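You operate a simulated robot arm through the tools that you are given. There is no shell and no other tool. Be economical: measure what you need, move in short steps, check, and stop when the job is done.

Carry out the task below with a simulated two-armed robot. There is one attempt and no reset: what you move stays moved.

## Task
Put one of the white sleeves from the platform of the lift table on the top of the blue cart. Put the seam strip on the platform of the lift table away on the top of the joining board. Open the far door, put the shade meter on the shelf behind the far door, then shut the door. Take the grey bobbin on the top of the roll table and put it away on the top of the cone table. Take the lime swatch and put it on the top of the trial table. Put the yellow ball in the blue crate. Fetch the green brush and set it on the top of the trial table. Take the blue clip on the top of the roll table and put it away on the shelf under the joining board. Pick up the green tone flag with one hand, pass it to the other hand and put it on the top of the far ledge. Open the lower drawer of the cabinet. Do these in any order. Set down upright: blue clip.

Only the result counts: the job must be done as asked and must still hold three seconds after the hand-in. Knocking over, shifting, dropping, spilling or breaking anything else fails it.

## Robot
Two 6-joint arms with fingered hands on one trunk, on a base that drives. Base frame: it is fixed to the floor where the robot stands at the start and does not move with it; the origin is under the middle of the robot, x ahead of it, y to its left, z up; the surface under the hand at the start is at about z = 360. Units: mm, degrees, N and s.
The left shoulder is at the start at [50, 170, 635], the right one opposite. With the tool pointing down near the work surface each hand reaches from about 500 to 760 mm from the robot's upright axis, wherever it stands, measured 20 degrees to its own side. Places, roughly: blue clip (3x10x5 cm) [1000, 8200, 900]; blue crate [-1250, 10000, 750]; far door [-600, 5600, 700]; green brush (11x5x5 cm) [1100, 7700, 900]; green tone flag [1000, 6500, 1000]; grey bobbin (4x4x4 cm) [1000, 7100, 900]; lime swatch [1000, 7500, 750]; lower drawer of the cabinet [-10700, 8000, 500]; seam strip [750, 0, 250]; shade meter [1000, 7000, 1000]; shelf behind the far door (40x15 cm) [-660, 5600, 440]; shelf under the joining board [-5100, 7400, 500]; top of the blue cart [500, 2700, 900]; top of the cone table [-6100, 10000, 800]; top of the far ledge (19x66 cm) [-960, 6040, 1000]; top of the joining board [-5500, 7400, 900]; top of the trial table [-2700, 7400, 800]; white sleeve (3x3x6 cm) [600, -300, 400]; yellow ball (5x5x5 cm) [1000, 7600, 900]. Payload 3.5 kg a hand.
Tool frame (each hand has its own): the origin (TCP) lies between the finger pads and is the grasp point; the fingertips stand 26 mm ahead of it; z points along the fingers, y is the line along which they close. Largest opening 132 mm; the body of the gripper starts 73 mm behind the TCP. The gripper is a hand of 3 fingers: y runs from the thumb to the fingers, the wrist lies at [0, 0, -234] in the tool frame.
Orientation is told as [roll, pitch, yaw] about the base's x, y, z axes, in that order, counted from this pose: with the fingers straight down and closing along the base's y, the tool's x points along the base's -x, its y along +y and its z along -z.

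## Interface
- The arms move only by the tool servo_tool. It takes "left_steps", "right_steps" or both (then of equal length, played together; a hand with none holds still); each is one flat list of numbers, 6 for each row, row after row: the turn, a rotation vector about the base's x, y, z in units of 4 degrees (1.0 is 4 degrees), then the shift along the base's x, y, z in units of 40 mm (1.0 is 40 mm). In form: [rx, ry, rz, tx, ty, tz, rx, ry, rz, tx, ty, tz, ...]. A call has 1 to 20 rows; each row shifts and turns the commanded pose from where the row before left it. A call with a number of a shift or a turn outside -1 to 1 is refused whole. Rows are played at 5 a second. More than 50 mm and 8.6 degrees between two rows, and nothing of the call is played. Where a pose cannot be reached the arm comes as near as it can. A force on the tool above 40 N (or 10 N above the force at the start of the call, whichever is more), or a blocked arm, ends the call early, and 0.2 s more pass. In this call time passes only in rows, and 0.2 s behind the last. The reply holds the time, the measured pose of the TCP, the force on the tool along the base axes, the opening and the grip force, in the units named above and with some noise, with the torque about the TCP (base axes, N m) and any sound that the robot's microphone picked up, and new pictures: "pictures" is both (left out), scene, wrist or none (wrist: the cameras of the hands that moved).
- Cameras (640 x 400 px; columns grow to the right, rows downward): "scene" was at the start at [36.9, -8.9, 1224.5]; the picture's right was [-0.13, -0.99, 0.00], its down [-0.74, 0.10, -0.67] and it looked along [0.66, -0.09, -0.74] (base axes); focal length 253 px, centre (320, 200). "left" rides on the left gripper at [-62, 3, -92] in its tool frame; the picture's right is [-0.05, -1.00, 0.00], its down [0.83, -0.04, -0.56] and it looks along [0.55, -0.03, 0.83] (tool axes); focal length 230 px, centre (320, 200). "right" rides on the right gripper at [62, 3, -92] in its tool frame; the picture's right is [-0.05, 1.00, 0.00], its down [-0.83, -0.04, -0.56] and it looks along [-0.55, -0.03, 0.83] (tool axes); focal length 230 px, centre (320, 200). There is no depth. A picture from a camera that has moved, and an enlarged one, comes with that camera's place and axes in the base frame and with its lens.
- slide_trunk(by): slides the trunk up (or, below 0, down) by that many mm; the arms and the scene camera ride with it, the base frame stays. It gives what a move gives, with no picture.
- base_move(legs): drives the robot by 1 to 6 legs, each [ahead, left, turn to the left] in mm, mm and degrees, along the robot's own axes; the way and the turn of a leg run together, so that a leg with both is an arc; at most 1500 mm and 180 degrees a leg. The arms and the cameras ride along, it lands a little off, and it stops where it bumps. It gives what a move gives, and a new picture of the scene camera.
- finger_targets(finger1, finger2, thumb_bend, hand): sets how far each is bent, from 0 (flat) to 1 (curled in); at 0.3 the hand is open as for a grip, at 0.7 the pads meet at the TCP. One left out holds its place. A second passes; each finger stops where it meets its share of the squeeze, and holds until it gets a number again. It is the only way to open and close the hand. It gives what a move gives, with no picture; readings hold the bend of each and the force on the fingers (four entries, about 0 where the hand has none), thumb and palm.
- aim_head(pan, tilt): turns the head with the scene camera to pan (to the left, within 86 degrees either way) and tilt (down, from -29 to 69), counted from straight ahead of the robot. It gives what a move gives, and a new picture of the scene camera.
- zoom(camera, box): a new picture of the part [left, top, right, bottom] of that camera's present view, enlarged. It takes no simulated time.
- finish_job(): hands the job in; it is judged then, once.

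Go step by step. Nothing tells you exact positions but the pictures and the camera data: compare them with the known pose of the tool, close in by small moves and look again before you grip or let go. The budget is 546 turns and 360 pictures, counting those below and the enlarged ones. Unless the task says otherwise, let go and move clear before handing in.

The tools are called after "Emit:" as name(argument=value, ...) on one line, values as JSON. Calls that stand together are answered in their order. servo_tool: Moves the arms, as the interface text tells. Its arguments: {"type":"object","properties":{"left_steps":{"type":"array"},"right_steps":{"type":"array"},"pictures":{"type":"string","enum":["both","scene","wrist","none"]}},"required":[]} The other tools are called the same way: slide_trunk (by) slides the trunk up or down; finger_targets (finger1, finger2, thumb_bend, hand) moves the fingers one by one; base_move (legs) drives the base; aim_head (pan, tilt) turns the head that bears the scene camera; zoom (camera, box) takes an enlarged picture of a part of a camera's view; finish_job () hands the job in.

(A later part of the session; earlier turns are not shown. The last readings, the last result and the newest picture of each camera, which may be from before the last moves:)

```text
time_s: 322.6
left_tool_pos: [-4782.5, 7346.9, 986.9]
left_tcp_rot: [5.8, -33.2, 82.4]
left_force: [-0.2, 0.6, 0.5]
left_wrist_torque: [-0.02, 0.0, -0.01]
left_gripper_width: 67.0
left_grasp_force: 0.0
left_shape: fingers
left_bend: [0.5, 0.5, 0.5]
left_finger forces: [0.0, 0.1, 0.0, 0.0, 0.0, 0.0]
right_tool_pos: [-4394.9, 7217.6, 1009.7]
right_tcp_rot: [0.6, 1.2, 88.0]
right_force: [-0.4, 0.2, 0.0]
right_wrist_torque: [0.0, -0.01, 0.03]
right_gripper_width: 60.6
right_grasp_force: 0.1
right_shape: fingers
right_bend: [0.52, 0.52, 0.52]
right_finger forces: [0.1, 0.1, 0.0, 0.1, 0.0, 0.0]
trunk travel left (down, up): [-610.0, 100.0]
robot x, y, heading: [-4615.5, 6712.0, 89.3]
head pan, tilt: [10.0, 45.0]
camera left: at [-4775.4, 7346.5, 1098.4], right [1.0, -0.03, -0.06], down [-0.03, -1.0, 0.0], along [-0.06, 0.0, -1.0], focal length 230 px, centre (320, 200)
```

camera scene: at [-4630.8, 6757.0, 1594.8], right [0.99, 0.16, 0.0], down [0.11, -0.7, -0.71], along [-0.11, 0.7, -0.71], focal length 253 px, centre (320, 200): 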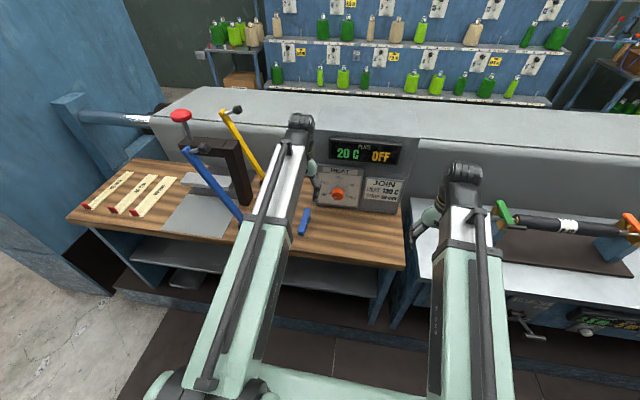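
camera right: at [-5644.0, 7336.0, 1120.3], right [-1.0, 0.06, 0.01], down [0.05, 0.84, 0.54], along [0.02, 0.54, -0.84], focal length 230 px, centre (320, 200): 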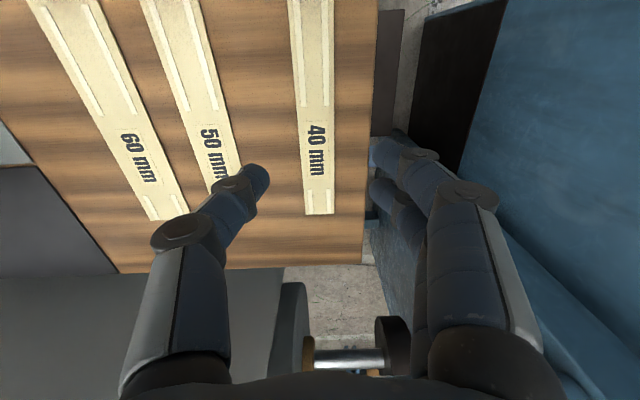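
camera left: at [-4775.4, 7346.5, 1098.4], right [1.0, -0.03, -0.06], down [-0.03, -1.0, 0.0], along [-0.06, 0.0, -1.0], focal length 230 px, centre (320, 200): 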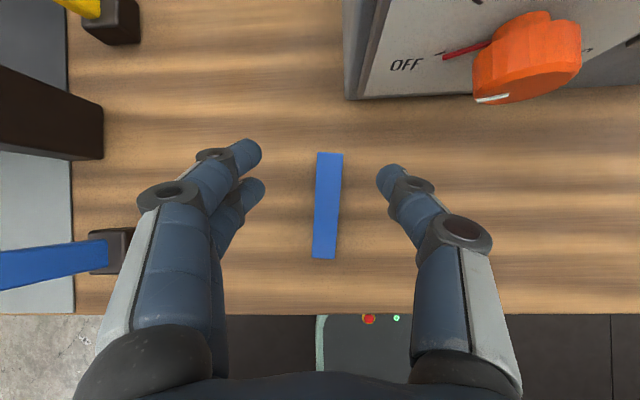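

The camera now looks straight down; the clip centre is (-4782, 7340). I lower the tilted hand around it.

Emit:
servo_tool(left_steps=[0, 0, 0, 0, -0.2, -0.6, 0, 0, 0, 0, -0.2, -0.6, 0, 0, 0, 0, 0, -0.5, 0, 0, 0, 0, 0, -0.2, 0, 0, 0, 0, 0, 0], pictures="wrist")

```text
time_s: 323.8
left_tool_pos: [-4782.1, 7330.8, 910.2]
left_tcp_rot: [5.9, -33.3, 82.5]
left_force: [0.1, 0.9, 0.4]
left_wrist_torque: [-0.01, 0.0, 0.02]
left_gripper_width: 67.1
left_grasp_force: 0.1
left_shape: fingers
left_bend: [0.5, 0.5, 0.5]
left_finger forces: [0.0, 0.0, 0.0, 0.0, 0.0, 0.0]
right_tool_pos: [-4395.2, 7218.6, 1011.2]
right_tcp_rot: [0.6, 1.3, 88.0]
right_force: [0.0, -0.7, -0.1]
right_wrist_torque: [-0.01, 0.03, 0.0]
right_gripper_width: 60.5
right_grasp_force: 0.1
right_shape: fingers
right_bend: [0.52, 0.52, 0.52]
right_finger forces: [0.0, 0.0, 0.0, 0.0, 0.0, 0.0]
trunk travel left (down, up): [-610.0, 100.0]
robot x, y, heading: [-4613.2, 6715.8, 89.4]
head pan, tilt: [10.0, 45.0]
camera left: at [-4775.2, 7329.1, 1023.0], right [1.0, -0.03, -0.06], down [-0.03, -1.0, 0.0], along [-0.06, 0.0, -1.0], focal length 230 px, centre (320, 200)
```

left: 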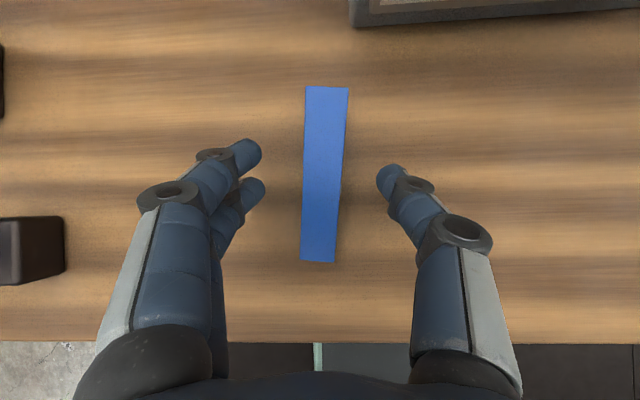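

Emit:
servo_tool(left_steps=[0, 0, 0, 0, 0, -0.1, 0, 0, 0, 0, 0, -0.08, 0, 0, 0, 0, 0, 0], pictures="none")

Emit:
servo_tool(left_steps=[0, 0, 0, 0, 0, -0.06, 0, 0, 0, 0, 0, -0.04, 0, 0, 0, 0, 0, 0], pictures="none")

```text
time_s: 324.6
left_tool_pos: [-4780.9, 7332.0, 904.0]
left_tcp_rot: [5.8, -33.3, 82.6]
left_force: [0.3, 0.7, 0.4]
left_wrist_torque: [-0.02, -0.02, -0.01]
left_gripper_width: 67.3
left_grasp_force: 0.1
left_shape: fingers
left_bend: [0.5, 0.5, 0.5]
left_finger forces: [0.0, 0.1, 0.0, 0.0, 0.0, 0.0]
right_tool_pos: [-4395.5, 7218.6, 1010.9]
right_tcp_rot: [0.6, 1.2, 87.9]
right_force: [-0.7, 0.1, -0.1]
right_wrist_torque: [-0.01, 0.0, 0.0]
right_gripper_width: 60.8
right_grasp_force: 0.0
right_shape: fingers
right_bend: [0.52, 0.52, 0.52]
right_finger forces: [0.1, 0.0, 0.0, 0.1, 0.0, 0.1]
trunk travel left (down, up): [-610.0, 100.0]
robot x, y, heading: [-4614.7, 6718.0, 88.9]
head pan, tilt: [10.0, 45.0]
```

```text
time_s: 325.4
left_tool_pos: [-4781.0, 7331.1, 900.2]
left_tcp_rot: [5.8, -33.3, 82.4]
left_force: [0.0, 0.1, 0.4]
left_wrist_torque: [0.01, -0.03, -0.01]
left_gripper_width: 67.2
left_grasp_force: 0.0
left_shape: fingers
left_bend: [0.5, 0.5, 0.5]
left_finger forces: [0.0, 0.0, 0.0, 0.0, 0.0, 0.0]
right_tool_pos: [-4395.5, 7217.2, 1010.5]
right_tcp_rot: [0.5, 1.2, 87.9]
right_force: [-0.8, -0.6, -0.7]
right_wrist_torque: [-0.01, 0.02, 0.0]
right_gripper_width: 60.7
right_grasp_force: 0.0
right_shape: fingers
right_bend: [0.52, 0.52, 0.52]
right_finger forces: [0.0, 0.1, 0.1, 0.0, 0.1, 0.0]
trunk travel left (down, up): [-610.0, 100.0]
robot x, y, heading: [-4617.9, 6715.7, 89.2]
head pan, tilt: [10.0, 45.0]
```

Emit:
servo_tool(left_steps=[0, 0, 0, 0, 0, -0.06, 0, 0, 0, 0, 0, -0.06, 0, 0, 0, 0, 0, 0], pictures="none")

Emit:
finger_targets(hand="left", finger1=0.7, finger2=0.7, thumb_bend=0.7)

Emit:
zoom(camera="left", box=[120, 50, 520, 300])

```text
time_s: 326.2
left_tool_pos: [-4780.8, 7331.1, 895.7]
left_tcp_rot: [5.8, -33.2, 82.4]
left_force: [-1.2, 0.6, -0.1]
left_wrist_torque: [0.02, 0.0, 0.01]
left_gripper_width: 67.3
left_grasp_force: 0.0
left_shape: fingers
left_bend: [0.5, 0.5, 0.5]
left_finger forces: [0.0, 0.0, 0.1, 0.1, 0.0, 0.0]
right_tool_pos: [-4395.2, 7217.0, 1010.7]
right_tcp_rot: [0.6, 1.2, 88.0]
right_force: [0.1, 1.0, 0.3]
right_wrist_torque: [-0.02, 0.04, -0.03]
right_gripper_width: 60.8
right_grasp_force: 0.0
right_shape: fingers
right_bend: [0.52, 0.52, 0.52]
right_finger forces: [0.0, 0.0, 0.0, 0.0, 0.1, 0.0]
trunk travel left (down, up): [-610.0, 100.0]
robot x, y, heading: [-4616.6, 6716.0, 89.3]
head pan, tilt: [10.0, 45.0]
```

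```text
time_s: 327.2
left_tool_pos: [-4779.8, 7330.9, 894.8]
left_tcp_rot: [5.9, -33.1, 82.5]
left_force: [-0.4, 1.2, 0.4]
left_wrist_torque: [0.03, -0.01, 0.02]
left_gripper_width: 19.6
left_grasp_force: 7.3
left_shape: fingers
left_bend: [0.65, 0.65, 0.67]
left_finger forces: [3.9, 3.4, 0.0, 0.0, 7.0, 0.1]
right_tool_pos: [-4396.2, 7218.2, 1010.3]
right_tcp_rot: [0.7, 1.2, 88.0]
right_force: [-0.5, -0.7, -0.2]
right_wrist_torque: [-0.01, -0.04, -0.04]
right_gripper_width: 60.7
right_grasp_force: 0.1
right_shape: fingers
right_bend: [0.52, 0.52, 0.52]
right_finger forces: [0.0, 0.0, 0.1, 0.0, 0.0, 0.0]
trunk travel left (down, up): [-610.0, 100.0]
robot x, y, heading: [-4615.3, 6714.3, 89.0]
head pan, tilt: [10.0, 45.0]
```

```text
1.60 times, centred on (320, 175) of left
camera zoom: at [-4774.2, 7330.8, 1007.1], right [1.0, -0.03, -0.06], down [-0.03, -1.0, 0.0], along [-0.06, 0.0, -1.0], focal length 368 px, centre (320, 240)
```

zoom: 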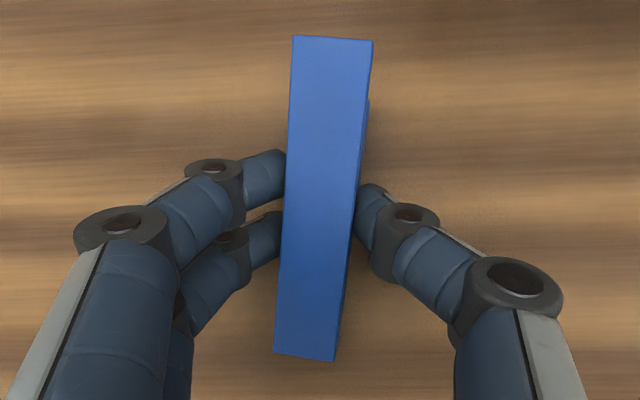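

Good grip. I tighten slightly, lift, and back off.

Emit:
finger_targets(hand="left", finger1=0.73, finger2=0.73, thumb_bend=0.73)

Emit:
servo_tool(left_steps=[0, 0, 0, 0, 0, 0.4, 0, 0, 0, 0, 0, 0.8, 0, 0, 0, 0, 0, 0.8], pictures="wrist")

```text
time_s: 328.2
left_tool_pos: [-4781.8, 7330.6, 895.0]
left_tcp_rot: [5.8, -33.2, 82.5]
left_force: [0.7, 0.0, 0.2]
left_wrist_torque: [0.03, 0.02, 0.01]
left_gripper_width: 18.6
left_grasp_force: 12.9
left_shape: fingers
left_bend: [0.69, 0.7, 0.68]
left_finger forces: [6.9, 6.4, 0.0, 0.0, 12.9, 0.1]
right_tool_pos: [-4395.4, 7219.4, 1010.4]
right_tcp_rot: [0.6, 1.2, 87.9]
right_force: [0.5, -0.2, -0.5]
right_wrist_torque: [-0.01, -0.01, -0.01]
right_gripper_width: 60.6
right_grasp_force: 0.2
right_shape: fingers
right_bend: [0.52, 0.52, 0.52]
right_finger forces: [0.0, 0.1, 0.0, 0.1, 0.1, 0.0]
trunk travel left (down, up): [-610.0, 100.0]
robot x, y, heading: [-4615.3, 6716.9, 89.2]
head pan, tilt: [10.0, 45.0]
```

```text
time_s: 329.0
left_tool_pos: [-4781.9, 7331.9, 973.9]
left_tcp_rot: [5.7, -33.2, 82.4]
left_force: [0.0, -0.3, -0.4]
left_wrist_torque: [-0.01, -0.01, 0.0]
left_gripper_width: 18.7
left_grasp_force: 12.8
left_shape: fingers
left_bend: [0.69, 0.7, 0.68]
left_finger forces: [7.0, 6.4, 0.1, 0.0, 13.1, 0.1]
right_tool_pos: [-4395.1, 7218.1, 1012.0]
right_tcp_rot: [0.6, 1.3, 88.0]
right_force: [-0.6, 0.1, -0.9]
right_wrist_torque: [-0.01, 0.04, 0.03]
right_gripper_width: 60.5
right_grasp_force: 0.1
right_shape: fingers
right_bend: [0.52, 0.52, 0.52]
right_finger forces: [0.0, 0.1, 0.1, 0.1, 0.0, 0.0]
trunk travel left (down, up): [-610.0, 100.0]
robot x, y, heading: [-4615.6, 6714.0, 89.0]
head pan, tilt: [10.0, 45.0]
camera left: at [-4775.2, 7331.0, 1085.6], right [1.0, -0.03, -0.06], down [-0.03, -1.0, 0.0], along [-0.06, 0.0, -1.0], focal length 230 px, centre (320, 200)
```

left: 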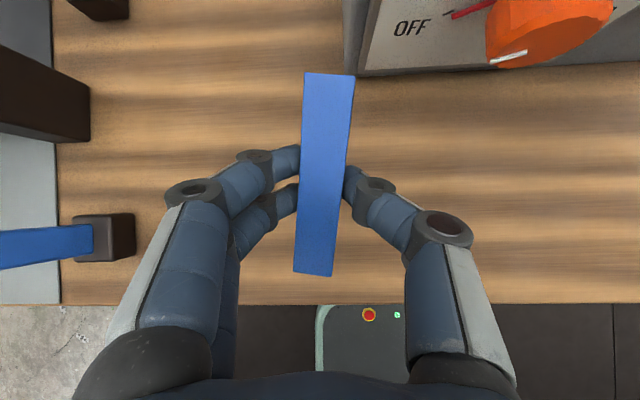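

Emit:
base_move(legs=[[-300, 0, 0]])

Emit:
servo_tool(right_steps=[0, 0, 0, 0, -0.7, 0, 0, 0, 0, 0, -0.7, 0, 0, 0, 0, 0, -0.7, 0], pictures="none")

Emit:
slide_trunk(by=-385)

Emit:
aim_head(pan=5, tilt=30)

```text
time_s: 331.1
left_tool_pos: [-4786.7, 7030.0, 974.5]
left_tcp_rot: [5.8, -33.3, 82.5]
left_force: [0.0, -1.0, -0.7]
left_wrist_torque: [0.02, 0.01, 0.01]
left_gripper_width: 18.6
left_grasp_force: 13.7
left_shape: fingers
left_bend: [0.69, 0.7, 0.68]
left_finger forces: [7.0, 6.4, 0.0, 0.0, 13.0, 0.0]
right_tool_pos: [-4400.9, 6915.4, 1011.4]
right_tcp_rot: [0.6, 1.2, 88.1]
right_force: [0.2, 0.5, 0.5]
right_wrist_torque: [0.01, 0.0, 0.0]
right_gripper_width: 60.6
right_grasp_force: 0.1
right_shape: fingers
right_bend: [0.52, 0.52, 0.52]
right_finger forces: [0.0, 0.0, 0.0, 0.0, 0.1, 0.0]
trunk travel left (down, up): [-610.0, 100.0]
robot x, y, heading: [-4621.7, 6412.1, 89.1]
head pan, tilt: [10.0, 45.0]
camera scene: at [-4635.4, 6453.8, 1594.9], right [0.99, 0.16, 0.0], down [0.11, -0.7, -0.71], along [-0.11, 0.7, -0.71], focal length 253 px, centre (320, 200)
```

scene: 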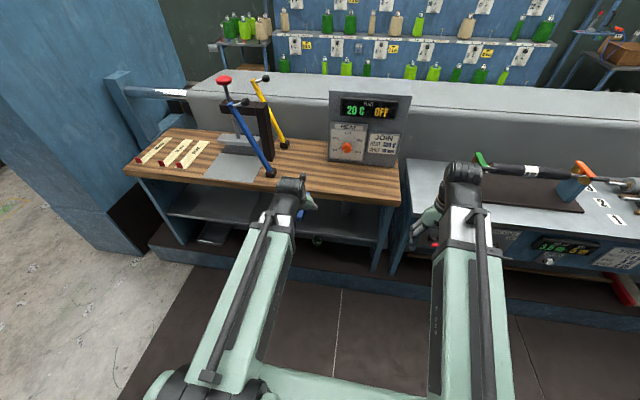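

```text
time_s: 331.9
left_tool_pos: [-4787.2, 7029.5, 968.1]
left_tcp_rot: [5.8, -33.2, 82.4]
left_force: [0.2, 0.6, -0.3]
left_wrist_torque: [0.01, 0.0, -0.04]
left_gripper_width: 18.8
left_grasp_force: 13.2
left_shape: fingers
left_bend: [0.69, 0.7, 0.68]
left_finger forces: [6.9, 6.5, 0.0, 0.0, 13.0, 0.1]
right_tool_pos: [-4396.5, 6856.8, 1014.1]
right_tcp_rot: [0.7, 1.2, 88.1]
right_force: [0.5, 0.3, -0.4]
right_wrist_torque: [0.0, -0.04, -0.01]
right_gripper_width: 60.5
right_grasp_force: 0.0
right_shape: fingers
right_bend: [0.52, 0.52, 0.52]
right_finger forces: [0.1, 0.1, 0.0, 0.0, 0.0, 0.0]
right hand out of reach, approached as far as the arm can: row 3
trunk travel left (down, up): [-610.0, 100.0]
robot x, y, heading: [-4622.3, 6414.4, 89.1]
head pan, tilt: [10.0, 45.0]
```

```text
time_s: 335.6
left_tool_pos: [-4786.0, 7029.4, 584.6]
left_tcp_rot: [5.8, -33.2, 82.5]
left_force: [-0.5, 0.1, -0.2]
left_wrist_torque: [-0.03, -0.02, 0.02]
left_gripper_width: 18.5
left_grasp_force: 13.3
left_shape: fingers
left_bend: [0.69, 0.7, 0.68]
left_finger forces: [6.9, 6.3, 0.0, 0.0, 12.9, 0.0]
right_tool_pos: [-4396.8, 6858.3, 628.8]
right_tcp_rot: [0.7, 1.3, 88.1]
right_force: [0.3, 0.3, 0.4]
right_wrist_torque: [0.01, -0.02, 0.0]
right_gripper_width: 60.5
right_grasp_force: 0.0
right_shape: fingers
right_bend: [0.52, 0.52, 0.52]
right_finger forces: [0.0, 0.1, 0.0, 0.0, 0.0, 0.0]
trunk travel left (down, up): [-225.0, 485.0]
robot x, y, heading: [-4620.9, 6409.2, 89.2]
head pan, tilt: [10.0, 45.0]
```

```text
time_s: 336.4
left_tool_pos: [-4787.7, 7029.6, 582.8]
left_tcp_rot: [5.9, -33.2, 82.5]
left_force: [0.3, -0.3, -0.6]
left_wrist_torque: [0.0, 0.02, -0.02]
left_gripper_width: 18.8
left_grasp_force: 12.9
left_shape: fingers
left_bend: [0.69, 0.7, 0.68]
left_finger forces: [6.9, 6.4, 0.0, 0.0, 13.1, 0.0]
right_tool_pos: [-4396.0, 6859.4, 627.6]
right_tcp_rot: [0.6, 1.2, 88.2]
right_force: [0.0, -0.6, 0.0]
right_wrist_torque: [0.0, 0.02, 0.02]
right_gripper_width: 60.3
right_grasp_force: 0.0
right_shape: fingers
right_bend: [0.52, 0.52, 0.52]
right_finger forces: [0.0, 0.0, 0.0, 0.0, 0.1, 0.0]
trunk travel left (down, up): [-225.0, 485.0]
robot x, y, heading: [-4619.8, 6411.1, 89.1]
head pan, tilt: [5.0, 30.0]
camera scene: at [-4629.0, 6465.0, 1232.4], right [1.0, 0.07, 0.0], down [0.04, -0.5, -0.87], along [-0.06, 0.86, -0.5], focal length 253 px, centre (320, 200)
```

scene: 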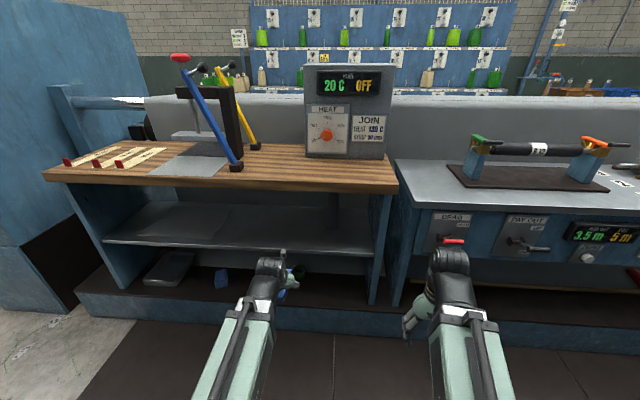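

Emit:
zoom(camera="scene", box=[80, 170, 400, 310])

```text
2.00 times, centred on (240, 240) of scene
camera zoom: at [-4629.0, 6465.0, 1232.4], right [1.0, 0.07, 0.0], down [0.04, -0.5, -0.87], along [-0.06, 0.86, -0.5], focal length 506 px, centre (480, 120)
```

zoom: 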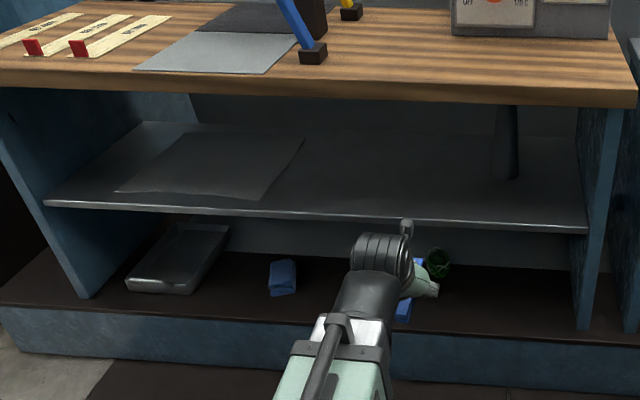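

Middle of the shelf (x≈−4930) is free. I shift left, lower the clip to entry height, and drive in slowly.

Emit:
servo_tool(left_steps=[0, 0, 0, 0, 0, -0.5], pictures="none")

Emit:
base_move(legs=[[0, 145, 0], [200, 0, 0]])

Emit:
zoom(camera="left", box=[0, 0, 640, 400])

```text
time_s: 336.8
left_tool_pos: [-4786.0, 7030.4, 563.9]
left_tcp_rot: [5.8, -33.2, 82.4]
left_force: [-0.6, -0.3, -1.3]
left_wrist_torque: [0.03, 0.03, -0.01]
left_gripper_width: 18.9
left_grasp_force: 13.5
left_shape: fingers
left_bend: [0.69, 0.7, 0.68]
left_finger forces: [6.9, 6.4, 0.0, 0.1, 13.1, 0.1]
right_tool_pos: [-4397.5, 6858.3, 629.2]
right_tcp_rot: [0.6, 1.2, 88.0]
right_force: [0.1, -0.7, 0.5]
right_wrist_torque: [0.0, 0.01, -0.02]
right_gripper_width: 60.8
right_grasp_force: 0.0
right_shape: fingers
right_bend: [0.52, 0.52, 0.52]
right_finger forces: [0.1, 0.1, 0.1, 0.0, 0.1, 0.0]
trunk travel left (down, up): [-225.0, 485.0]
robot x, y, heading: [-4618.4, 6412.2, 89.4]
head pan, tilt: [5.0, 30.0]
```

```text
time_s: 339.3
left_tool_pos: [-4927.9, 7234.6, 564.7]
left_tcp_rot: [5.8, -33.2, 82.6]
left_force: [-0.5, 0.5, 0.1]
left_wrist_torque: [0.04, -0.01, 0.03]
left_gripper_width: 18.8
left_grasp_force: 13.4
left_shape: fingers
left_bend: [0.69, 0.7, 0.68]
left_finger forces: [6.9, 6.4, 0.1, 0.1, 13.1, 0.0]
right_tool_pos: [-4539.3, 7060.7, 628.9]
right_tcp_rot: [0.6, 1.3, 88.0]
right_force: [-0.1, 1.0, -0.2]
right_wrist_torque: [0.0, 0.01, 0.0]
right_gripper_width: 60.4
right_grasp_force: 0.0
right_shape: fingers
right_bend: [0.52, 0.52, 0.52]
right_finger forces: [0.1, 0.0, 0.0, 0.1, 0.1, 0.0]
trunk travel left (down, up): [-225.0, 485.0]
robot x, y, heading: [-4757.2, 6614.8, 89.2]
head pan, tilt: [5.0, 30.0]
camera scene: at [-4771.8, 6668.1, 1232.5], right [1.0, 0.07, 0.0], down [0.04, -0.5, -0.87], along [-0.06, 0.86, -0.5], focal length 253 px, centre (320, 200)
```

scene: 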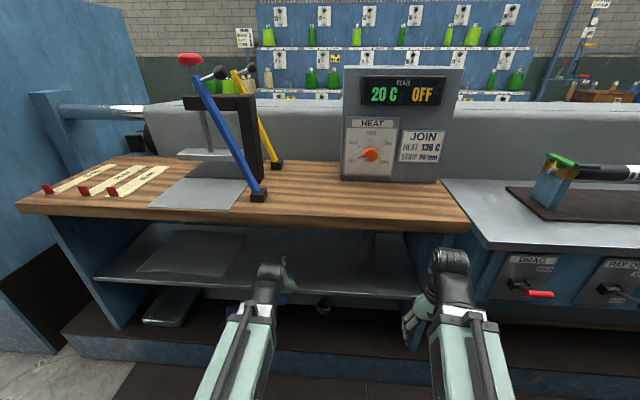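

```text
1.00 times, centred on (320, 200) of left (not enlarged: the box is as wide or as high as the picture)
camera zoom: at [-4921.9, 7232.9, 675.4], right [1.0, -0.03, -0.06], down [-0.03, -1.0, 0.0], along [-0.06, 0.0, -1.0], focal length 230 px, centre (320, 200)
```

zoom: 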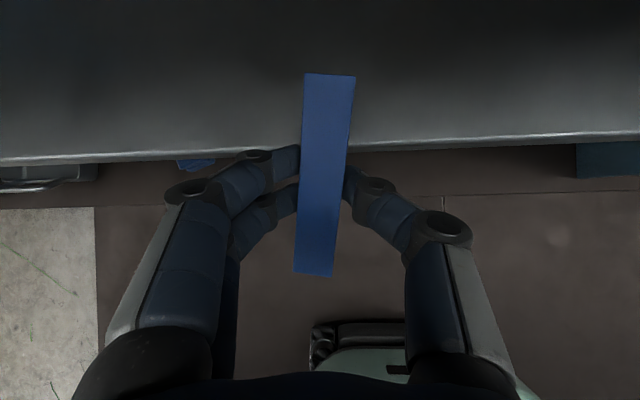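

The shelf edge is at y≈7280. I drive 105 mm further in.

Emit:
base_move(legs=[[108, 0, 0]])

Emit:
servo_tool(left_steps=[0, 0, 0, 0, 0, -0.2, 0, 0, 0, 0, 0, -0.2, 0, 0, 0, 0, 0, 0], pictures="wrist")

```text
time_s: 340.5
left_tool_pos: [-4926.1, 7342.2, 559.3]
left_tcp_rot: [5.9, -33.1, 82.4]
left_force: [-0.5, -0.6, -1.1]
left_wrist_torque: [0.0, 0.0, -0.04]
left_gripper_width: 18.6
left_grasp_force: 13.7
left_shape: fingers
left_bend: [0.69, 0.7, 0.68]
left_finger forces: [6.9, 6.4, 0.0, 0.1, 13.1, 0.1]
right_tool_pos: [-4537.7, 7169.3, 624.7]
right_tcp_rot: [0.6, 1.3, 88.0]
right_force: [0.0, 0.4, 1.1]
right_wrist_torque: [0.01, -0.01, 0.01]
right_gripper_width: 60.5
right_grasp_force: 0.1
right_shape: fingers
right_bend: [0.52, 0.52, 0.52]
right_finger forces: [0.1, 0.0, 0.0, 0.0, 0.0, 0.0]
trunk travel left (down, up): [-225.0, 485.0]
robot x, y, heading: [-4763.0, 6728.0, 88.7]
head pan, tilt: [5.0, 30.0]
camera scene: at [-4770.0, 6777.0, 1232.5], right [1.0, 0.07, 0.0], down [0.04, -0.5, -0.87], along [-0.06, 0.86, -0.5], focal length 253 px, centre (320, 200)
```

scene: 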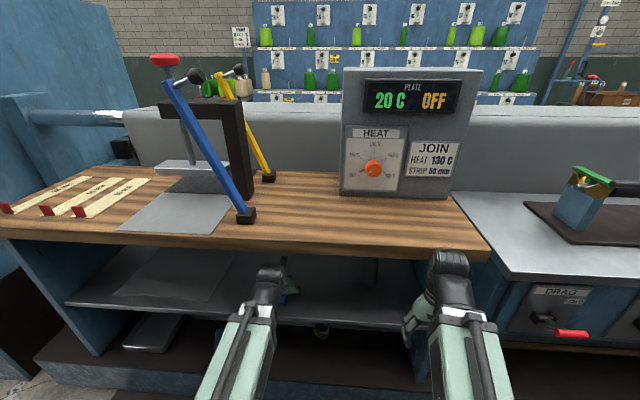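

```text
time_s: 341.1
left_tool_pos: [-4924.9, 7345.3, 549.3]
left_tcp_rot: [6.1, -34.8, 82.2]
left_force: [2.5, -7.4, 48.7]
left_wrist_torque: [0.1, -0.01, -0.14]
left_gripper_width: 16.4
left_grasp_force: 33.3
left_shape: fingers
left_bend: [0.7, 0.73, 0.71]
left_finger forces: [5.2, 28.9, 0.0, 0.0, 32.4, 0.0]
right_tool_pos: [-4536.5, 7169.3, 617.6]
right_tcp_rot: [0.7, 1.1, 88.0]
right_force: [0.6, -0.9, 0.4]
right_wrist_torque: [0.02, 0.0, 0.02]
right_gripper_width: 60.5
right_grasp_force: 0.1
right_shape: fingers
right_bend: [0.52, 0.52, 0.52]
right_finger forces: [0.0, 0.1, 0.1, 0.0, 0.0, 0.1]
trunk travel left (down, up): [-225.0, 485.0]
robot x, y, heading: [-4760.9, 6723.9, 89.0]
head pan, tilt: [5.0, 30.0]
stopped in row 2 (left hand): the force on the tool passed its limit at 47 N (the readings are from after the stop); the commanded pose is now the measured one
camera left: at [-4918.4, 7341.6, 661.0], right [1.0, -0.03, -0.06], down [-0.04, -1.0, -0.02], along [-0.06, 0.03, -1.0], focal length 230 px, centre (320, 200)
```

left: 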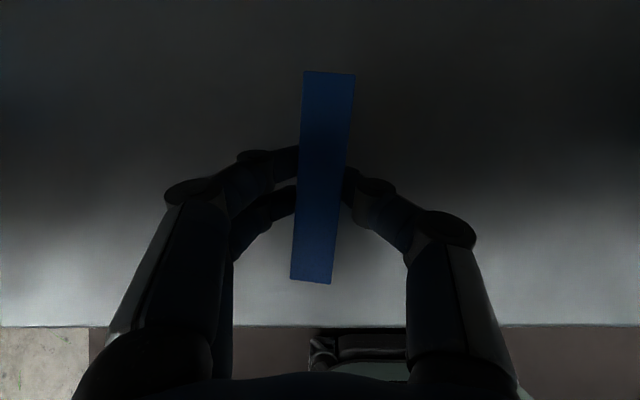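

Contact with the shelf at z≈517. I relieve the load step by step.

Emit:
servo_tool(left_steps=[-0.4, 0, 0, 0, 0, 0.08, 0, 0, 0, 0, 0, 0], pictures="none")

```text
time_s: 341.7
left_tool_pos: [-4924.0, 7345.0, 549.2]
left_tcp_rot: [5.7, -33.1, 82.2]
left_force: [3.2, 0.5, 48.3]
left_wrist_torque: [0.32, -0.04, -0.2]
left_gripper_width: 16.0
left_grasp_force: 33.0
left_shape: fingers
left_bend: [0.71, 0.73, 0.72]
left_finger forces: [5.0, 29.8, 0.0, 0.1, 31.0, 0.0]
right_tool_pos: [-4535.3, 7169.5, 616.3]
right_tcp_rot: [0.6, 1.1, 88.0]
right_force: [0.8, -0.6, 0.1]
right_wrist_torque: [-0.01, -0.04, 0.0]
right_gripper_width: 60.4
right_grasp_force: 0.1
right_shape: fingers
right_bend: [0.52, 0.52, 0.52]
right_finger forces: [0.0, 0.0, 0.0, 0.0, 0.1, 0.0]
trunk travel left (down, up): [-225.0, 485.0]
robot x, y, heading: [-4761.7, 6724.5, 89.1]
head pan, tilt: [5.0, 30.0]
```

Emit:
servo_tool(left_steps=[0, 0, 0, 0, 0, 0.1, 0, 0, 0, 0, 0, 0], pictures="none")

```text
time_s: 342.3
left_tool_pos: [-4924.6, 7345.2, 549.9]
left_tcp_rot: [5.6, -32.5, 82.4]
left_force: [2.3, 7.4, 24.2]
left_wrist_torque: [0.24, -0.16, -0.07]
left_gripper_width: 16.1
left_grasp_force: 22.5
left_shape: fingers
left_bend: [0.71, 0.72, 0.71]
left_finger forces: [6.0, 15.4, 0.1, 0.0, 23.6, 0.0]
right_tool_pos: [-4537.1, 7170.5, 614.6]
right_tcp_rot: [0.6, 1.2, 88.0]
right_force: [0.8, 0.0, 0.1]
right_wrist_torque: [0.06, -0.02, -0.05]
right_gripper_width: 60.7
right_grasp_force: 0.0
right_shape: fingers
right_bend: [0.52, 0.52, 0.52]
right_finger forces: [0.0, 0.0, 0.0, 0.0, 0.0, 0.1]
trunk travel left (down, up): [-225.0, 485.0]
robot x, y, heading: [-4759.5, 6726.9, 89.1]
head pan, tilt: [5.0, 30.0]
```

Emit:
servo_tool(left_steps=[0, 0, 0, 0, 0, 0.06, 0, 0, 0, 0, 0, 0], pictures="wrist")

```text
time_s: 342.9
left_tool_pos: [-4924.6, 7342.4, 550.4]
left_tcp_rot: [5.6, -32.1, 82.5]
left_force: [-0.2, -0.9, 8.1]
left_wrist_torque: [-0.03, -0.03, 0.03]
left_gripper_width: 15.9
left_grasp_force: 15.3
left_shape: fingers
left_bend: [0.7, 0.71, 0.69]
left_finger forces: [6.0, 8.1, 0.1, 0.0, 17.3, 0.0]
right_tool_pos: [-4536.3, 7170.4, 614.7]
right_tcp_rot: [0.6, 1.3, 87.9]
right_force: [0.5, 0.3, 0.2]
right_wrist_torque: [0.03, -0.02, 0.01]
right_gripper_width: 60.7
right_grasp_force: 0.0
right_shape: fingers
right_bend: [0.52, 0.52, 0.52]
right_finger forces: [0.0, 0.1, 0.0, 0.0, 0.0, 0.0]
trunk travel left (down, up): [-225.0, 485.0]
robot x, y, heading: [-4762.0, 6726.2, 89.2]
head pan, tilt: [5.0, 30.0]
camera left: at [-4918.7, 7345.0, 662.8], right [1.0, -0.04, -0.05], down [-0.03, -1.0, 0.02], along [-0.06, -0.02, -1.0], focal length 230 px, centre (320, 200)
```

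left: 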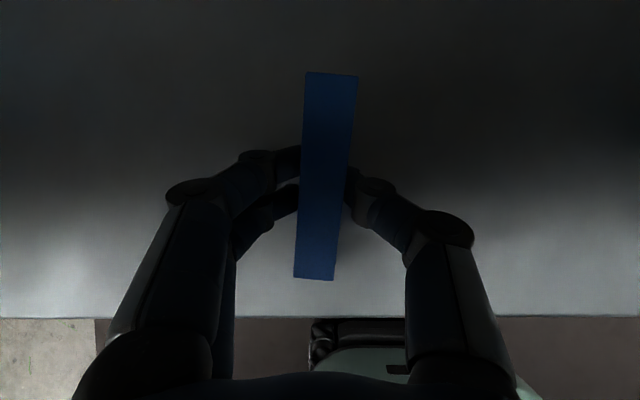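

Now the load is small (8 N). I open.

Emit:
finger_targets(hand="left", finger1=0.58, finger2=0.58, thumb_bend=0.58)

Emit:
servo_tool(left_steps=[0, 0, 0, 0, 0, 0.08, 0, 0, 0, 0, 0, 0], pictures="none")

Emit:
finger_targets(hand="left", finger1=0.48, finger2=0.48, thumb_bend=0.48)

Emit:
servo_tool(left_steps=[0, 0, 0, 0, -0.1, 0.2, 0, 0, 0, 0, -0.7, 0.1, 0, 0, 0, 0, -0.8, 0, 0, 0, 0, 0, -0.8, 0, 0, 0, 0, 0, -0.8, 0], pictures="both")

```text
time_s: 343.9
left_tool_pos: [-4925.6, 7344.8, 552.0]
left_tcp_rot: [5.6, -32.4, 82.4]
left_force: [2.1, -3.5, 12.3]
left_wrist_torque: [0.02, 0.03, 0.04]
left_gripper_width: 41.1
left_grasp_force: 6.4
left_shape: fingers
left_bend: [0.57, 0.65, 0.58]
left_finger forces: [0.0, 8.4, 0.0, 0.0, 3.9, 0.1]
right_tool_pos: [-4535.9, 7170.4, 615.4]
right_tcp_rot: [0.5, 1.2, 87.9]
right_force: [-0.5, 1.0, 0.4]
right_wrist_torque: [0.02, 0.0, 0.02]
right_gripper_width: 60.6
right_grasp_force: 0.0
right_shape: fingers
right_bend: [0.52, 0.52, 0.52]
right_finger forces: [0.1, 0.0, 0.1, 0.1, 0.1, 0.0]
trunk travel left (down, up): [-225.0, 485.0]
robot x, y, heading: [-4760.9, 6724.8, 89.1]
head pan, tilt: [5.0, 30.0]
```

```text
time_s: 344.5
left_tool_pos: [-4925.4, 7343.3, 553.9]
left_tcp_rot: [5.7, -32.3, 82.5]
left_force: [0.4, -0.5, 0.2]
left_wrist_torque: [0.01, -0.06, 0.01]
left_gripper_width: 43.8
left_grasp_force: 0.2
left_shape: fingers
left_bend: [0.57, 0.57, 0.57]
left_finger forces: [0.0, 0.0, 0.1, 0.0, 0.0, 0.0]
right_tool_pos: [-4536.5, 7170.1, 613.7]
right_tcp_rot: [0.6, 1.3, 88.0]
right_force: [0.8, 0.6, 0.1]
right_wrist_torque: [-0.01, -0.02, 0.04]
right_gripper_width: 60.6
right_grasp_force: 0.0
right_shape: fingers
right_bend: [0.52, 0.52, 0.52]
right_finger forces: [0.1, 0.0, 0.1, 0.0, 0.1, 0.0]
trunk travel left (down, up): [-225.0, 485.0]
robot x, y, heading: [-4761.2, 6722.9, 89.1]
head pan, tilt: [5.0, 30.0]
```

```text
time_s: 345.5
left_tool_pos: [-4925.4, 7346.6, 555.0]
left_tcp_rot: [5.6, -32.4, 82.4]
left_force: [-0.2, -0.2, 1.2]
left_wrist_torque: [0.0, -0.05, 0.04]
left_gripper_width: 73.5
left_grasp_force: 0.4
left_shape: fingers
left_bend: [0.48, 0.48, 0.48]
left_finger forces: [0.0, 0.0, 0.0, 0.1, 0.8, 0.1]
right_tool_pos: [-4535.5, 7169.3, 614.9]
right_tcp_rot: [0.6, 1.2, 88.1]
right_force: [-0.5, 0.2, 1.0]
right_wrist_torque: [0.01, 0.02, -0.02]
right_gripper_width: 60.5
right_grasp_force: 0.2
right_shape: fingers
right_bend: [0.52, 0.52, 0.52]
right_finger forces: [0.0, 0.0, 0.0, 0.0, 0.0, 0.0]
trunk travel left (down, up): [-225.0, 485.0]
robot x, y, heading: [-4763.9, 6724.2, 89.1]
head pan, tilt: [5.0, 30.0]
```

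```text
time_s: 346.7
left_tool_pos: [-4926.2, 7328.3, 567.1]
left_tcp_rot: [5.6, -32.3, 82.5]
left_force: [0.3, 1.2, 0.3]
left_wrist_torque: [0.02, 0.0, 0.0]
left_gripper_width: 73.8
left_grasp_force: 0.1
left_shape: fingers
left_bend: [0.48, 0.48, 0.48]
left_finger forces: [0.1, 0.1, 0.0, 0.0, 0.0, 0.0]
left hand out of reach, approached as far as the arm can: row 2, 3, 4, 5
right_tool_pos: [-4537.5, 7171.2, 614.7]
right_tcp_rot: [0.5, 1.4, 88.0]
right_force: [1.1, 1.0, -0.2]
right_wrist_torque: [-0.02, -0.01, 0.01]
right_gripper_width: 60.5
right_grasp_force: 0.0
right_shape: fingers
right_bend: [0.52, 0.52, 0.52]
right_finger forces: [0.1, 0.1, 0.0, 0.1, 0.0, 0.1]
trunk travel left (down, up): [-225.0, 485.0]
robot x, y, heading: [-4763.0, 6728.0, 89.2]
head pan, tilt: [5.0, 30.0]
camera scene: at [-4770.0, 6777.1, 1232.5], right [1.0, 0.07, 0.0], down [0.04, -0.5, -0.87], along [-0.06, 0.86, -0.5], focal length 253 px, centre (320, 200)
camera left: at [-4918.6, 7328.5, 678.6], right [1.0, -0.04, -0.05], down [-0.03, -1.0, 0.02], along [-0.05, -0.02, -1.0], focal length 230 px, centre (320, 200)
```

scene: 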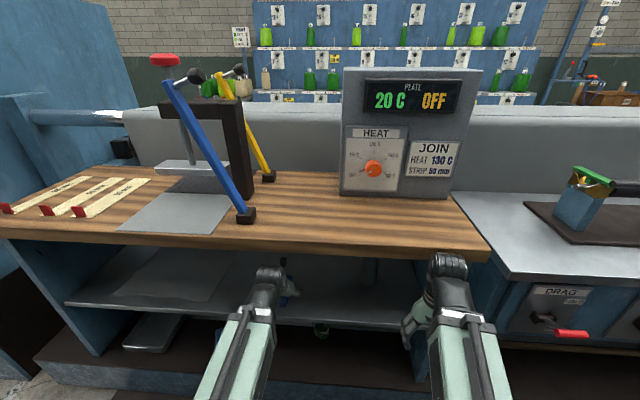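
left: 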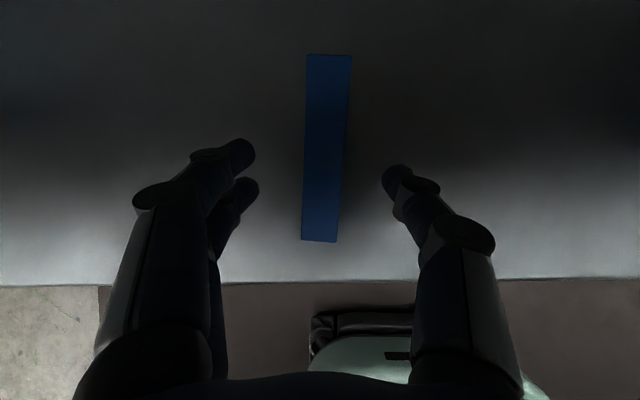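

The clip stands upright on the shelf. I back out with the base.

Emit:
base_move(legs=[[-330, 0, 0]])

Emit:
aim_head(pan=10, tilt=25)

Emit:
zoom(camera="scene", box=[180, 180, 420, 330])

```text
time_s: 348.9
left_tool_pos: [-4934.2, 6994.4, 565.9]
left_tcp_rot: [5.6, -32.3, 82.9]
left_force: [0.4, -0.1, -0.1]
left_wrist_torque: [0.02, 0.02, 0.01]
left_gripper_width: 73.9
left_grasp_force: 0.0
left_shape: fingers
left_bend: [0.48, 0.48, 0.48]
left_finger forces: [0.0, 0.1, 0.0, 0.0, 0.0, 0.1]
right_tool_pos: [-4543.8, 6837.0, 615.5]
right_tcp_rot: [0.6, 1.3, 88.3]
right_force: [0.6, 0.1, -0.7]
right_wrist_torque: [0.0, -0.01, 0.02]
right_gripper_width: 60.7
right_grasp_force: 0.0
right_shape: fingers
right_bend: [0.52, 0.52, 0.52]
right_finger forces: [0.0, 0.0, 0.0, 0.1, 0.0, 0.0]
trunk travel left (down, up): [-225.0, 485.0]
robot x, y, heading: [-4766.4, 6393.4, 89.4]
head pan, tilt: [5.0, 30.0]
camera scene: at [-4774.7, 6443.5, 1232.5], right [1.0, 0.08, 0.0], down [0.04, -0.5, -0.87], along [-0.07, 0.86, -0.5], focal length 253 px, centre (320, 200)
```

scene: 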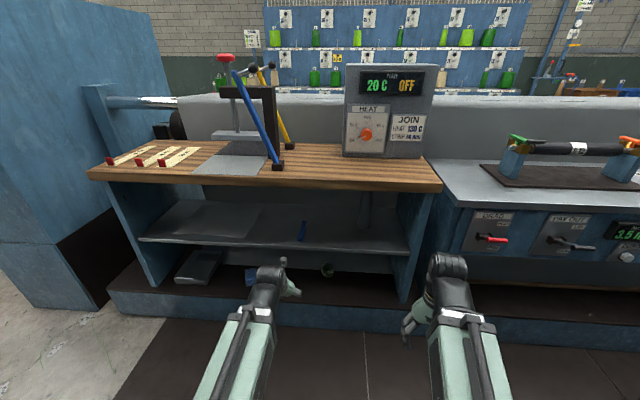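

```text
time_s: 349.5
left_tool_pos: [-4932.7, 6993.3, 562.6]
left_tcp_rot: [5.6, -32.3, 82.7]
left_force: [-0.6, -0.7, 0.5]
left_wrist_torque: [0.0, -0.01, 0.02]
left_gripper_width: 73.4
left_grasp_force: 0.0
left_shape: fingers
left_bend: [0.48, 0.48, 0.48]
left_finger forces: [0.1, 0.0, 0.1, 0.0, 0.0, 0.0]
right_tool_pos: [-4544.2, 6839.7, 609.6]
right_tcp_rot: [0.6, 1.3, 88.6]
right_force: [-0.5, 1.7, -0.5]
right_wrist_torque: [-0.02, 0.03, -0.01]
right_gripper_width: 60.8
right_grasp_force: 0.1
right_shape: fingers
right_bend: [0.52, 0.52, 0.52]
right_finger forces: [0.0, 0.0, 0.0, 0.0, 0.1, 0.0]
trunk travel left (down, up): [-225.0, 485.0]
robot x, y, heading: [-4763.3, 6394.3, 89.5]
head pan, tilt: [10.0, 25.0]
camera scene: at [-4782.7, 6444.1, 1240.4], right [0.99, 0.16, 0.0], down [0.07, -0.42, -0.91], along [-0.15, 0.89, -0.42], focal length 253 px, centre (320, 200)
```

scene: 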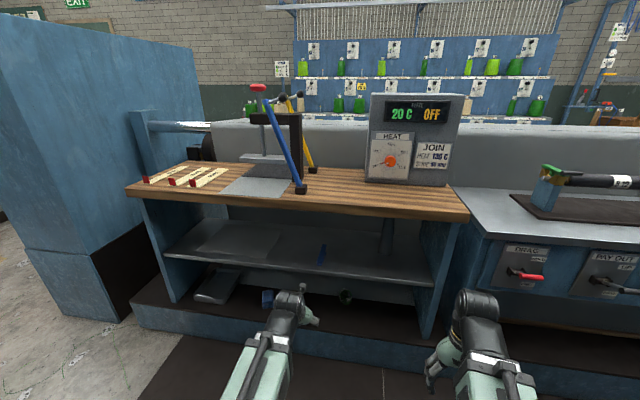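

```text
2.67 times, centred on (300, 255) of scene
camera zoom: at [-4782.7, 6444.1, 1240.4], right [0.99, 0.16, 0.0], down [0.07, -0.42, -0.91], along [-0.15, 0.89, -0.42], focal length 675 px, centre (373, 53)
```

zoom: 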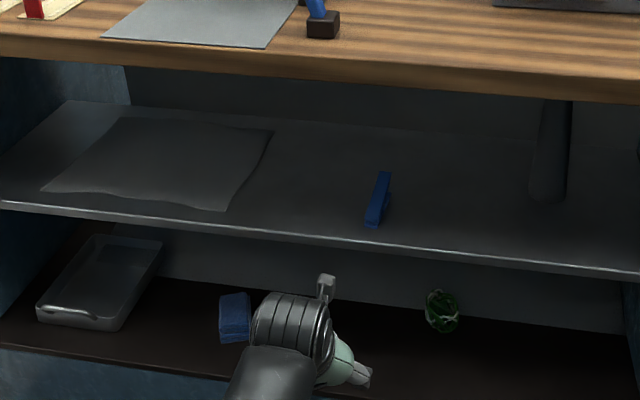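

The clip stands fine. Next I straighten the left hand, raise the trunk, and drive back toward the roll table along the walkway, viewing the trial table on the way.

Emit:
servo_tool(left_steps=[-1, 0, 0, 0, 0, 0, -1, 0, 0, 0, 0, 0, -1, 0, 0, 0, 0, 0, -1, 0, 0, 0, 0, 0, -1, 0, 0, 0, 0, 0, -1, 0, 0, 0, 0, 0, -1, 0, 0, 0, 0, 0, -1, 0, 0, 0, 0, 0], pictures="none")

Emit:
slide_trunk(by=390)

Emit:
base_move(legs=[[0, 0, -89], [1450, 0, 0], [600, 0, 0]])

Emit:
aim_head(pan=75, tilt=30)

```text
time_s: 351.3
left_tool_pos: [-4932.8, 6992.9, 562.2]
left_tcp_rot: [1.7, -0.5, 83.9]
left_force: [-0.1, 0.2, 0.2]
left_wrist_torque: [-0.02, 0.0, 0.03]
left_gripper_width: 73.9
left_grasp_force: 0.1
left_shape: fingers
left_bend: [0.48, 0.48, 0.48]
left_finger forces: [0.1, 0.0, 0.0, 0.0, 0.0, 0.0]
right_tool_pos: [-4543.2, 6837.8, 609.6]
right_tcp_rot: [0.6, 1.3, 88.3]
right_force: [-0.5, -0.4, 0.5]
right_wrist_torque: [0.0, 0.02, -0.01]
right_gripper_width: 60.8
right_grasp_force: 0.0
right_shape: fingers
right_bend: [0.52, 0.52, 0.52]
right_finger forces: [0.0, 0.0, 0.1, 0.0, 0.0, 0.0]
trunk travel left (down, up): [-225.0, 485.0]
robot x, y, heading: [-4769.3, 6389.6, 89.4]
head pan, tilt: [10.0, 25.0]
```

```text
time_s: 355.1
left_tool_pos: [-4933.3, 6992.2, 951.5]
left_tcp_rot: [1.9, -0.6, 83.9]
left_force: [-0.1, -0.1, -0.1]
left_wrist_torque: [0.0, 0.01, 0.0]
left_gripper_width: 73.7
left_grasp_force: 0.0
left_shape: fingers
left_bend: [0.48, 0.48, 0.48]
left_finger forces: [0.0, 0.1, 0.1, 0.1, 0.0, 0.0]
right_tool_pos: [-4543.4, 6838.9, 1001.1]
right_tcp_rot: [0.6, 1.4, 88.4]
right_force: [0.0, 0.1, 0.0]
right_wrist_torque: [0.01, -0.01, 0.01]
right_gripper_width: 60.3
right_grasp_force: 0.1
right_shape: fingers
right_bend: [0.52, 0.52, 0.52]
right_finger forces: [0.0, 0.0, 0.1, 0.0, 0.1, 0.0]
trunk travel left (down, up): [-615.0, 95.0]
robot x, y, heading: [-4768.4, 6387.3, 89.5]
head pan, tilt: [10.0, 25.0]
```

```text
time_s: 357.1
left_tool_pos: [-4643.1, 7033.9, 931.1]
left_tcp_rot: [1.2, 0.4, 59.3]
left_force: [0.1, 0.8, -0.1]
left_wrist_torque: [-0.04, 0.0, 0.02]
left_gripper_width: 74.0
left_grasp_force: 0.0
left_shape: fingers
left_bend: [0.48, 0.48, 0.48]
left_finger forces: [0.1, 0.0, 0.1, 0.0, 0.0, 0.0]
right_tool_pos: [-4351.7, 6733.2, 986.2]
right_tcp_rot: [0.1, 2.1, 63.7]
right_force: [-0.7, -0.4, 0.1]
right_wrist_torque: [0.0, -0.01, -0.02]
right_gripper_width: 61.0
right_grasp_force: 0.0
right_shape: fingers
right_bend: [0.52, 0.52, 0.52]
right_finger forces: [0.1, 0.0, 0.0, 0.0, 0.1, 0.0]
trunk travel left (down, up): [-615.0, 95.0]
robot x, y, heading: [-4741.9, 6403.0, 64.7]
head pan, tilt: [10.0, 25.0]
stopped in leg 1: the robot was blocked; the commanded pose is now the measured one
camera scene: at [-4736.5, 6484.9, 1630.3], right [0.96, -0.26, 0.01], down [-0.11, -0.42, -0.9], along [0.24, 0.87, -0.44], focal length 253 px, centre (320, 200)
```

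scene: 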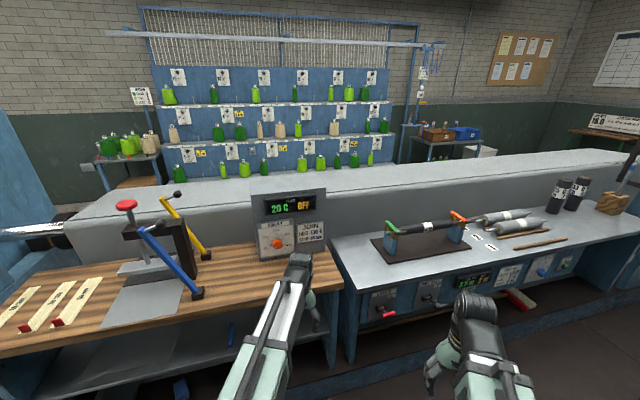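

```text
time_s: 358.4
left_tool_pos: [-4641.9, 7031.9, 928.4]
left_tcp_rot: [1.3, 0.7, 59.0]
left_force: [-0.2, -0.4, 0.6]
left_wrist_torque: [0.02, -0.03, 0.0]
left_gripper_width: 74.1
left_grasp_force: 0.1
left_shape: fingers
left_bend: [0.48, 0.48, 0.48]
left_finger forces: [0.1, 0.0, 0.0, 0.1, 0.1, 0.1]
right_tool_pos: [-4351.8, 6731.7, 982.4]
right_tcp_rot: [0.3, 2.4, 63.5]
right_force: [0.1, 0.1, 0.0]
right_wrist_torque: [0.03, 0.0, 0.03]
right_gripper_width: 60.7
right_grasp_force: 0.1
right_shape: fingers
right_bend: [0.52, 0.52, 0.52]
right_finger forces: [0.0, 0.0, 0.0, 0.1, 0.0, 0.1]
trunk travel left (down, up): [-615.0, 95.0]
robot x, y, heading: [-4743.9, 6397.8, 64.5]
head pan, tilt: [75.0, 30.0]
camera scene: at [-4827.8, 6456.0, 1621.7], right [0.65, 0.76, -0.02], down [0.38, -0.34, -0.86], along [-0.66, 0.55, -0.51], focal length 253 px, centre (320, 200)
```

scene: 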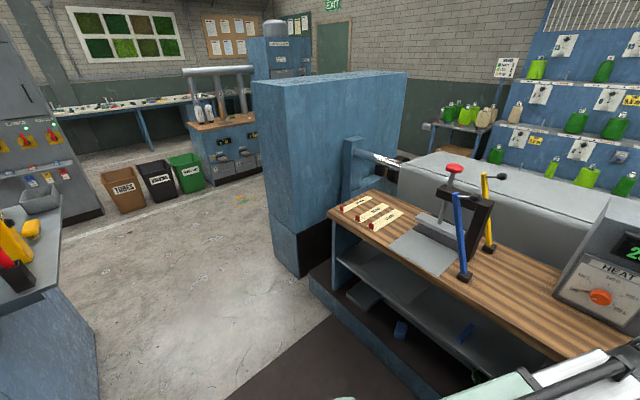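

The base bumped something on the machine side while turning. I look to the right side first.

Emit:
aim_head(pan=-86, tilt=45)

Emit:
aim_head(pan=86, tilt=60)

```text
time_s: 360.9
left_tool_pos: [-4640.1, 7032.7, 928.0]
left_tcp_rot: [1.2, 0.7, 59.0]
left_force: [-0.1, 0.7, 0.7]
left_wrist_torque: [-0.05, 0.01, 0.03]
left_gripper_width: 74.4
left_grasp_force: 0.2
left_shape: fingers
left_bend: [0.48, 0.48, 0.48]
left_finger forces: [0.0, 0.0, 0.0, 0.1, 0.0, 0.0]
right_tool_pos: [-4351.2, 6731.0, 983.5]
right_tcp_rot: [0.1, 2.5, 63.4]
right_force: [-0.9, 0.1, -0.2]
right_wrist_torque: [0.0, 0.02, 0.02]
right_gripper_width: 61.1
right_grasp_force: 0.0
right_shape: fingers
right_bend: [0.52, 0.52, 0.52]
right_finger forces: [0.1, 0.0, 0.0, 0.0, 0.1, 0.1]
trunk travel left (down, up): [-615.0, 95.0]
robot x, y, heading: [-4748.9, 6398.4, 64.6]
head pan, tilt: [-85.9, 45.0]
camera scene: at [-4683.7, 6367.1, 1600.7], right [-0.36, -0.93, 0.02], down [-0.66, 0.24, -0.71], along [0.66, -0.27, -0.7], focal length 253 px, centre (320, 200)
```

scene: 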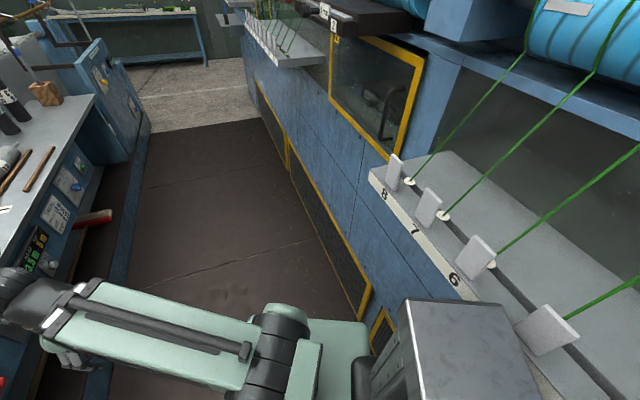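

```text
time_s: 363.5
left_tool_pos: [-4641.6, 7032.7, 926.6]
left_tcp_rot: [1.2, 0.7, 59.0]
left_force: [0.1, 0.1, 0.4]
left_wrist_torque: [-0.03, 0.01, 0.02]
left_gripper_width: 74.3
left_grasp_force: 0.0
left_shape: fingers
left_bend: [0.48, 0.48, 0.48]
left_finger forces: [0.0, 0.0, 0.1, 0.0, 0.1, 0.1]
right_tool_pos: [-4352.3, 6732.1, 983.4]
right_tcp_rot: [0.1, 2.5, 63.5]
right_force: [-0.9, 0.1, 0.3]
right_wrist_torque: [-0.01, 0.0, -0.01]
right_gripper_width: 60.9
right_grasp_force: 0.0
right_shape: fingers
right_bend: [0.52, 0.52, 0.52]
right_finger forces: [0.0, 0.1, 0.0, 0.0, 0.0, 0.0]
trunk travel left (down, up): [-615.0, 95.0]
robot x, y, heading: [-4746.6, 6397.9, 64.6]
head pan, tilt: [85.9, 60.0]
camera scene: at [-4817.7, 6429.2, 1580.3], right [0.49, 0.87, -0.02], down [0.75, -0.44, -0.49], along [-0.44, 0.23, -0.87], focal length 253 px, centre (320, 200)
```

scene: 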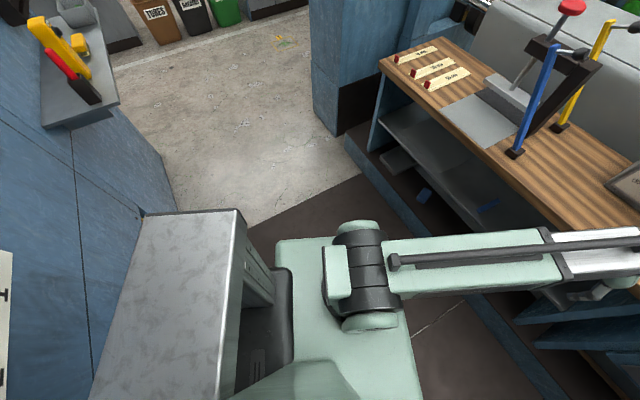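

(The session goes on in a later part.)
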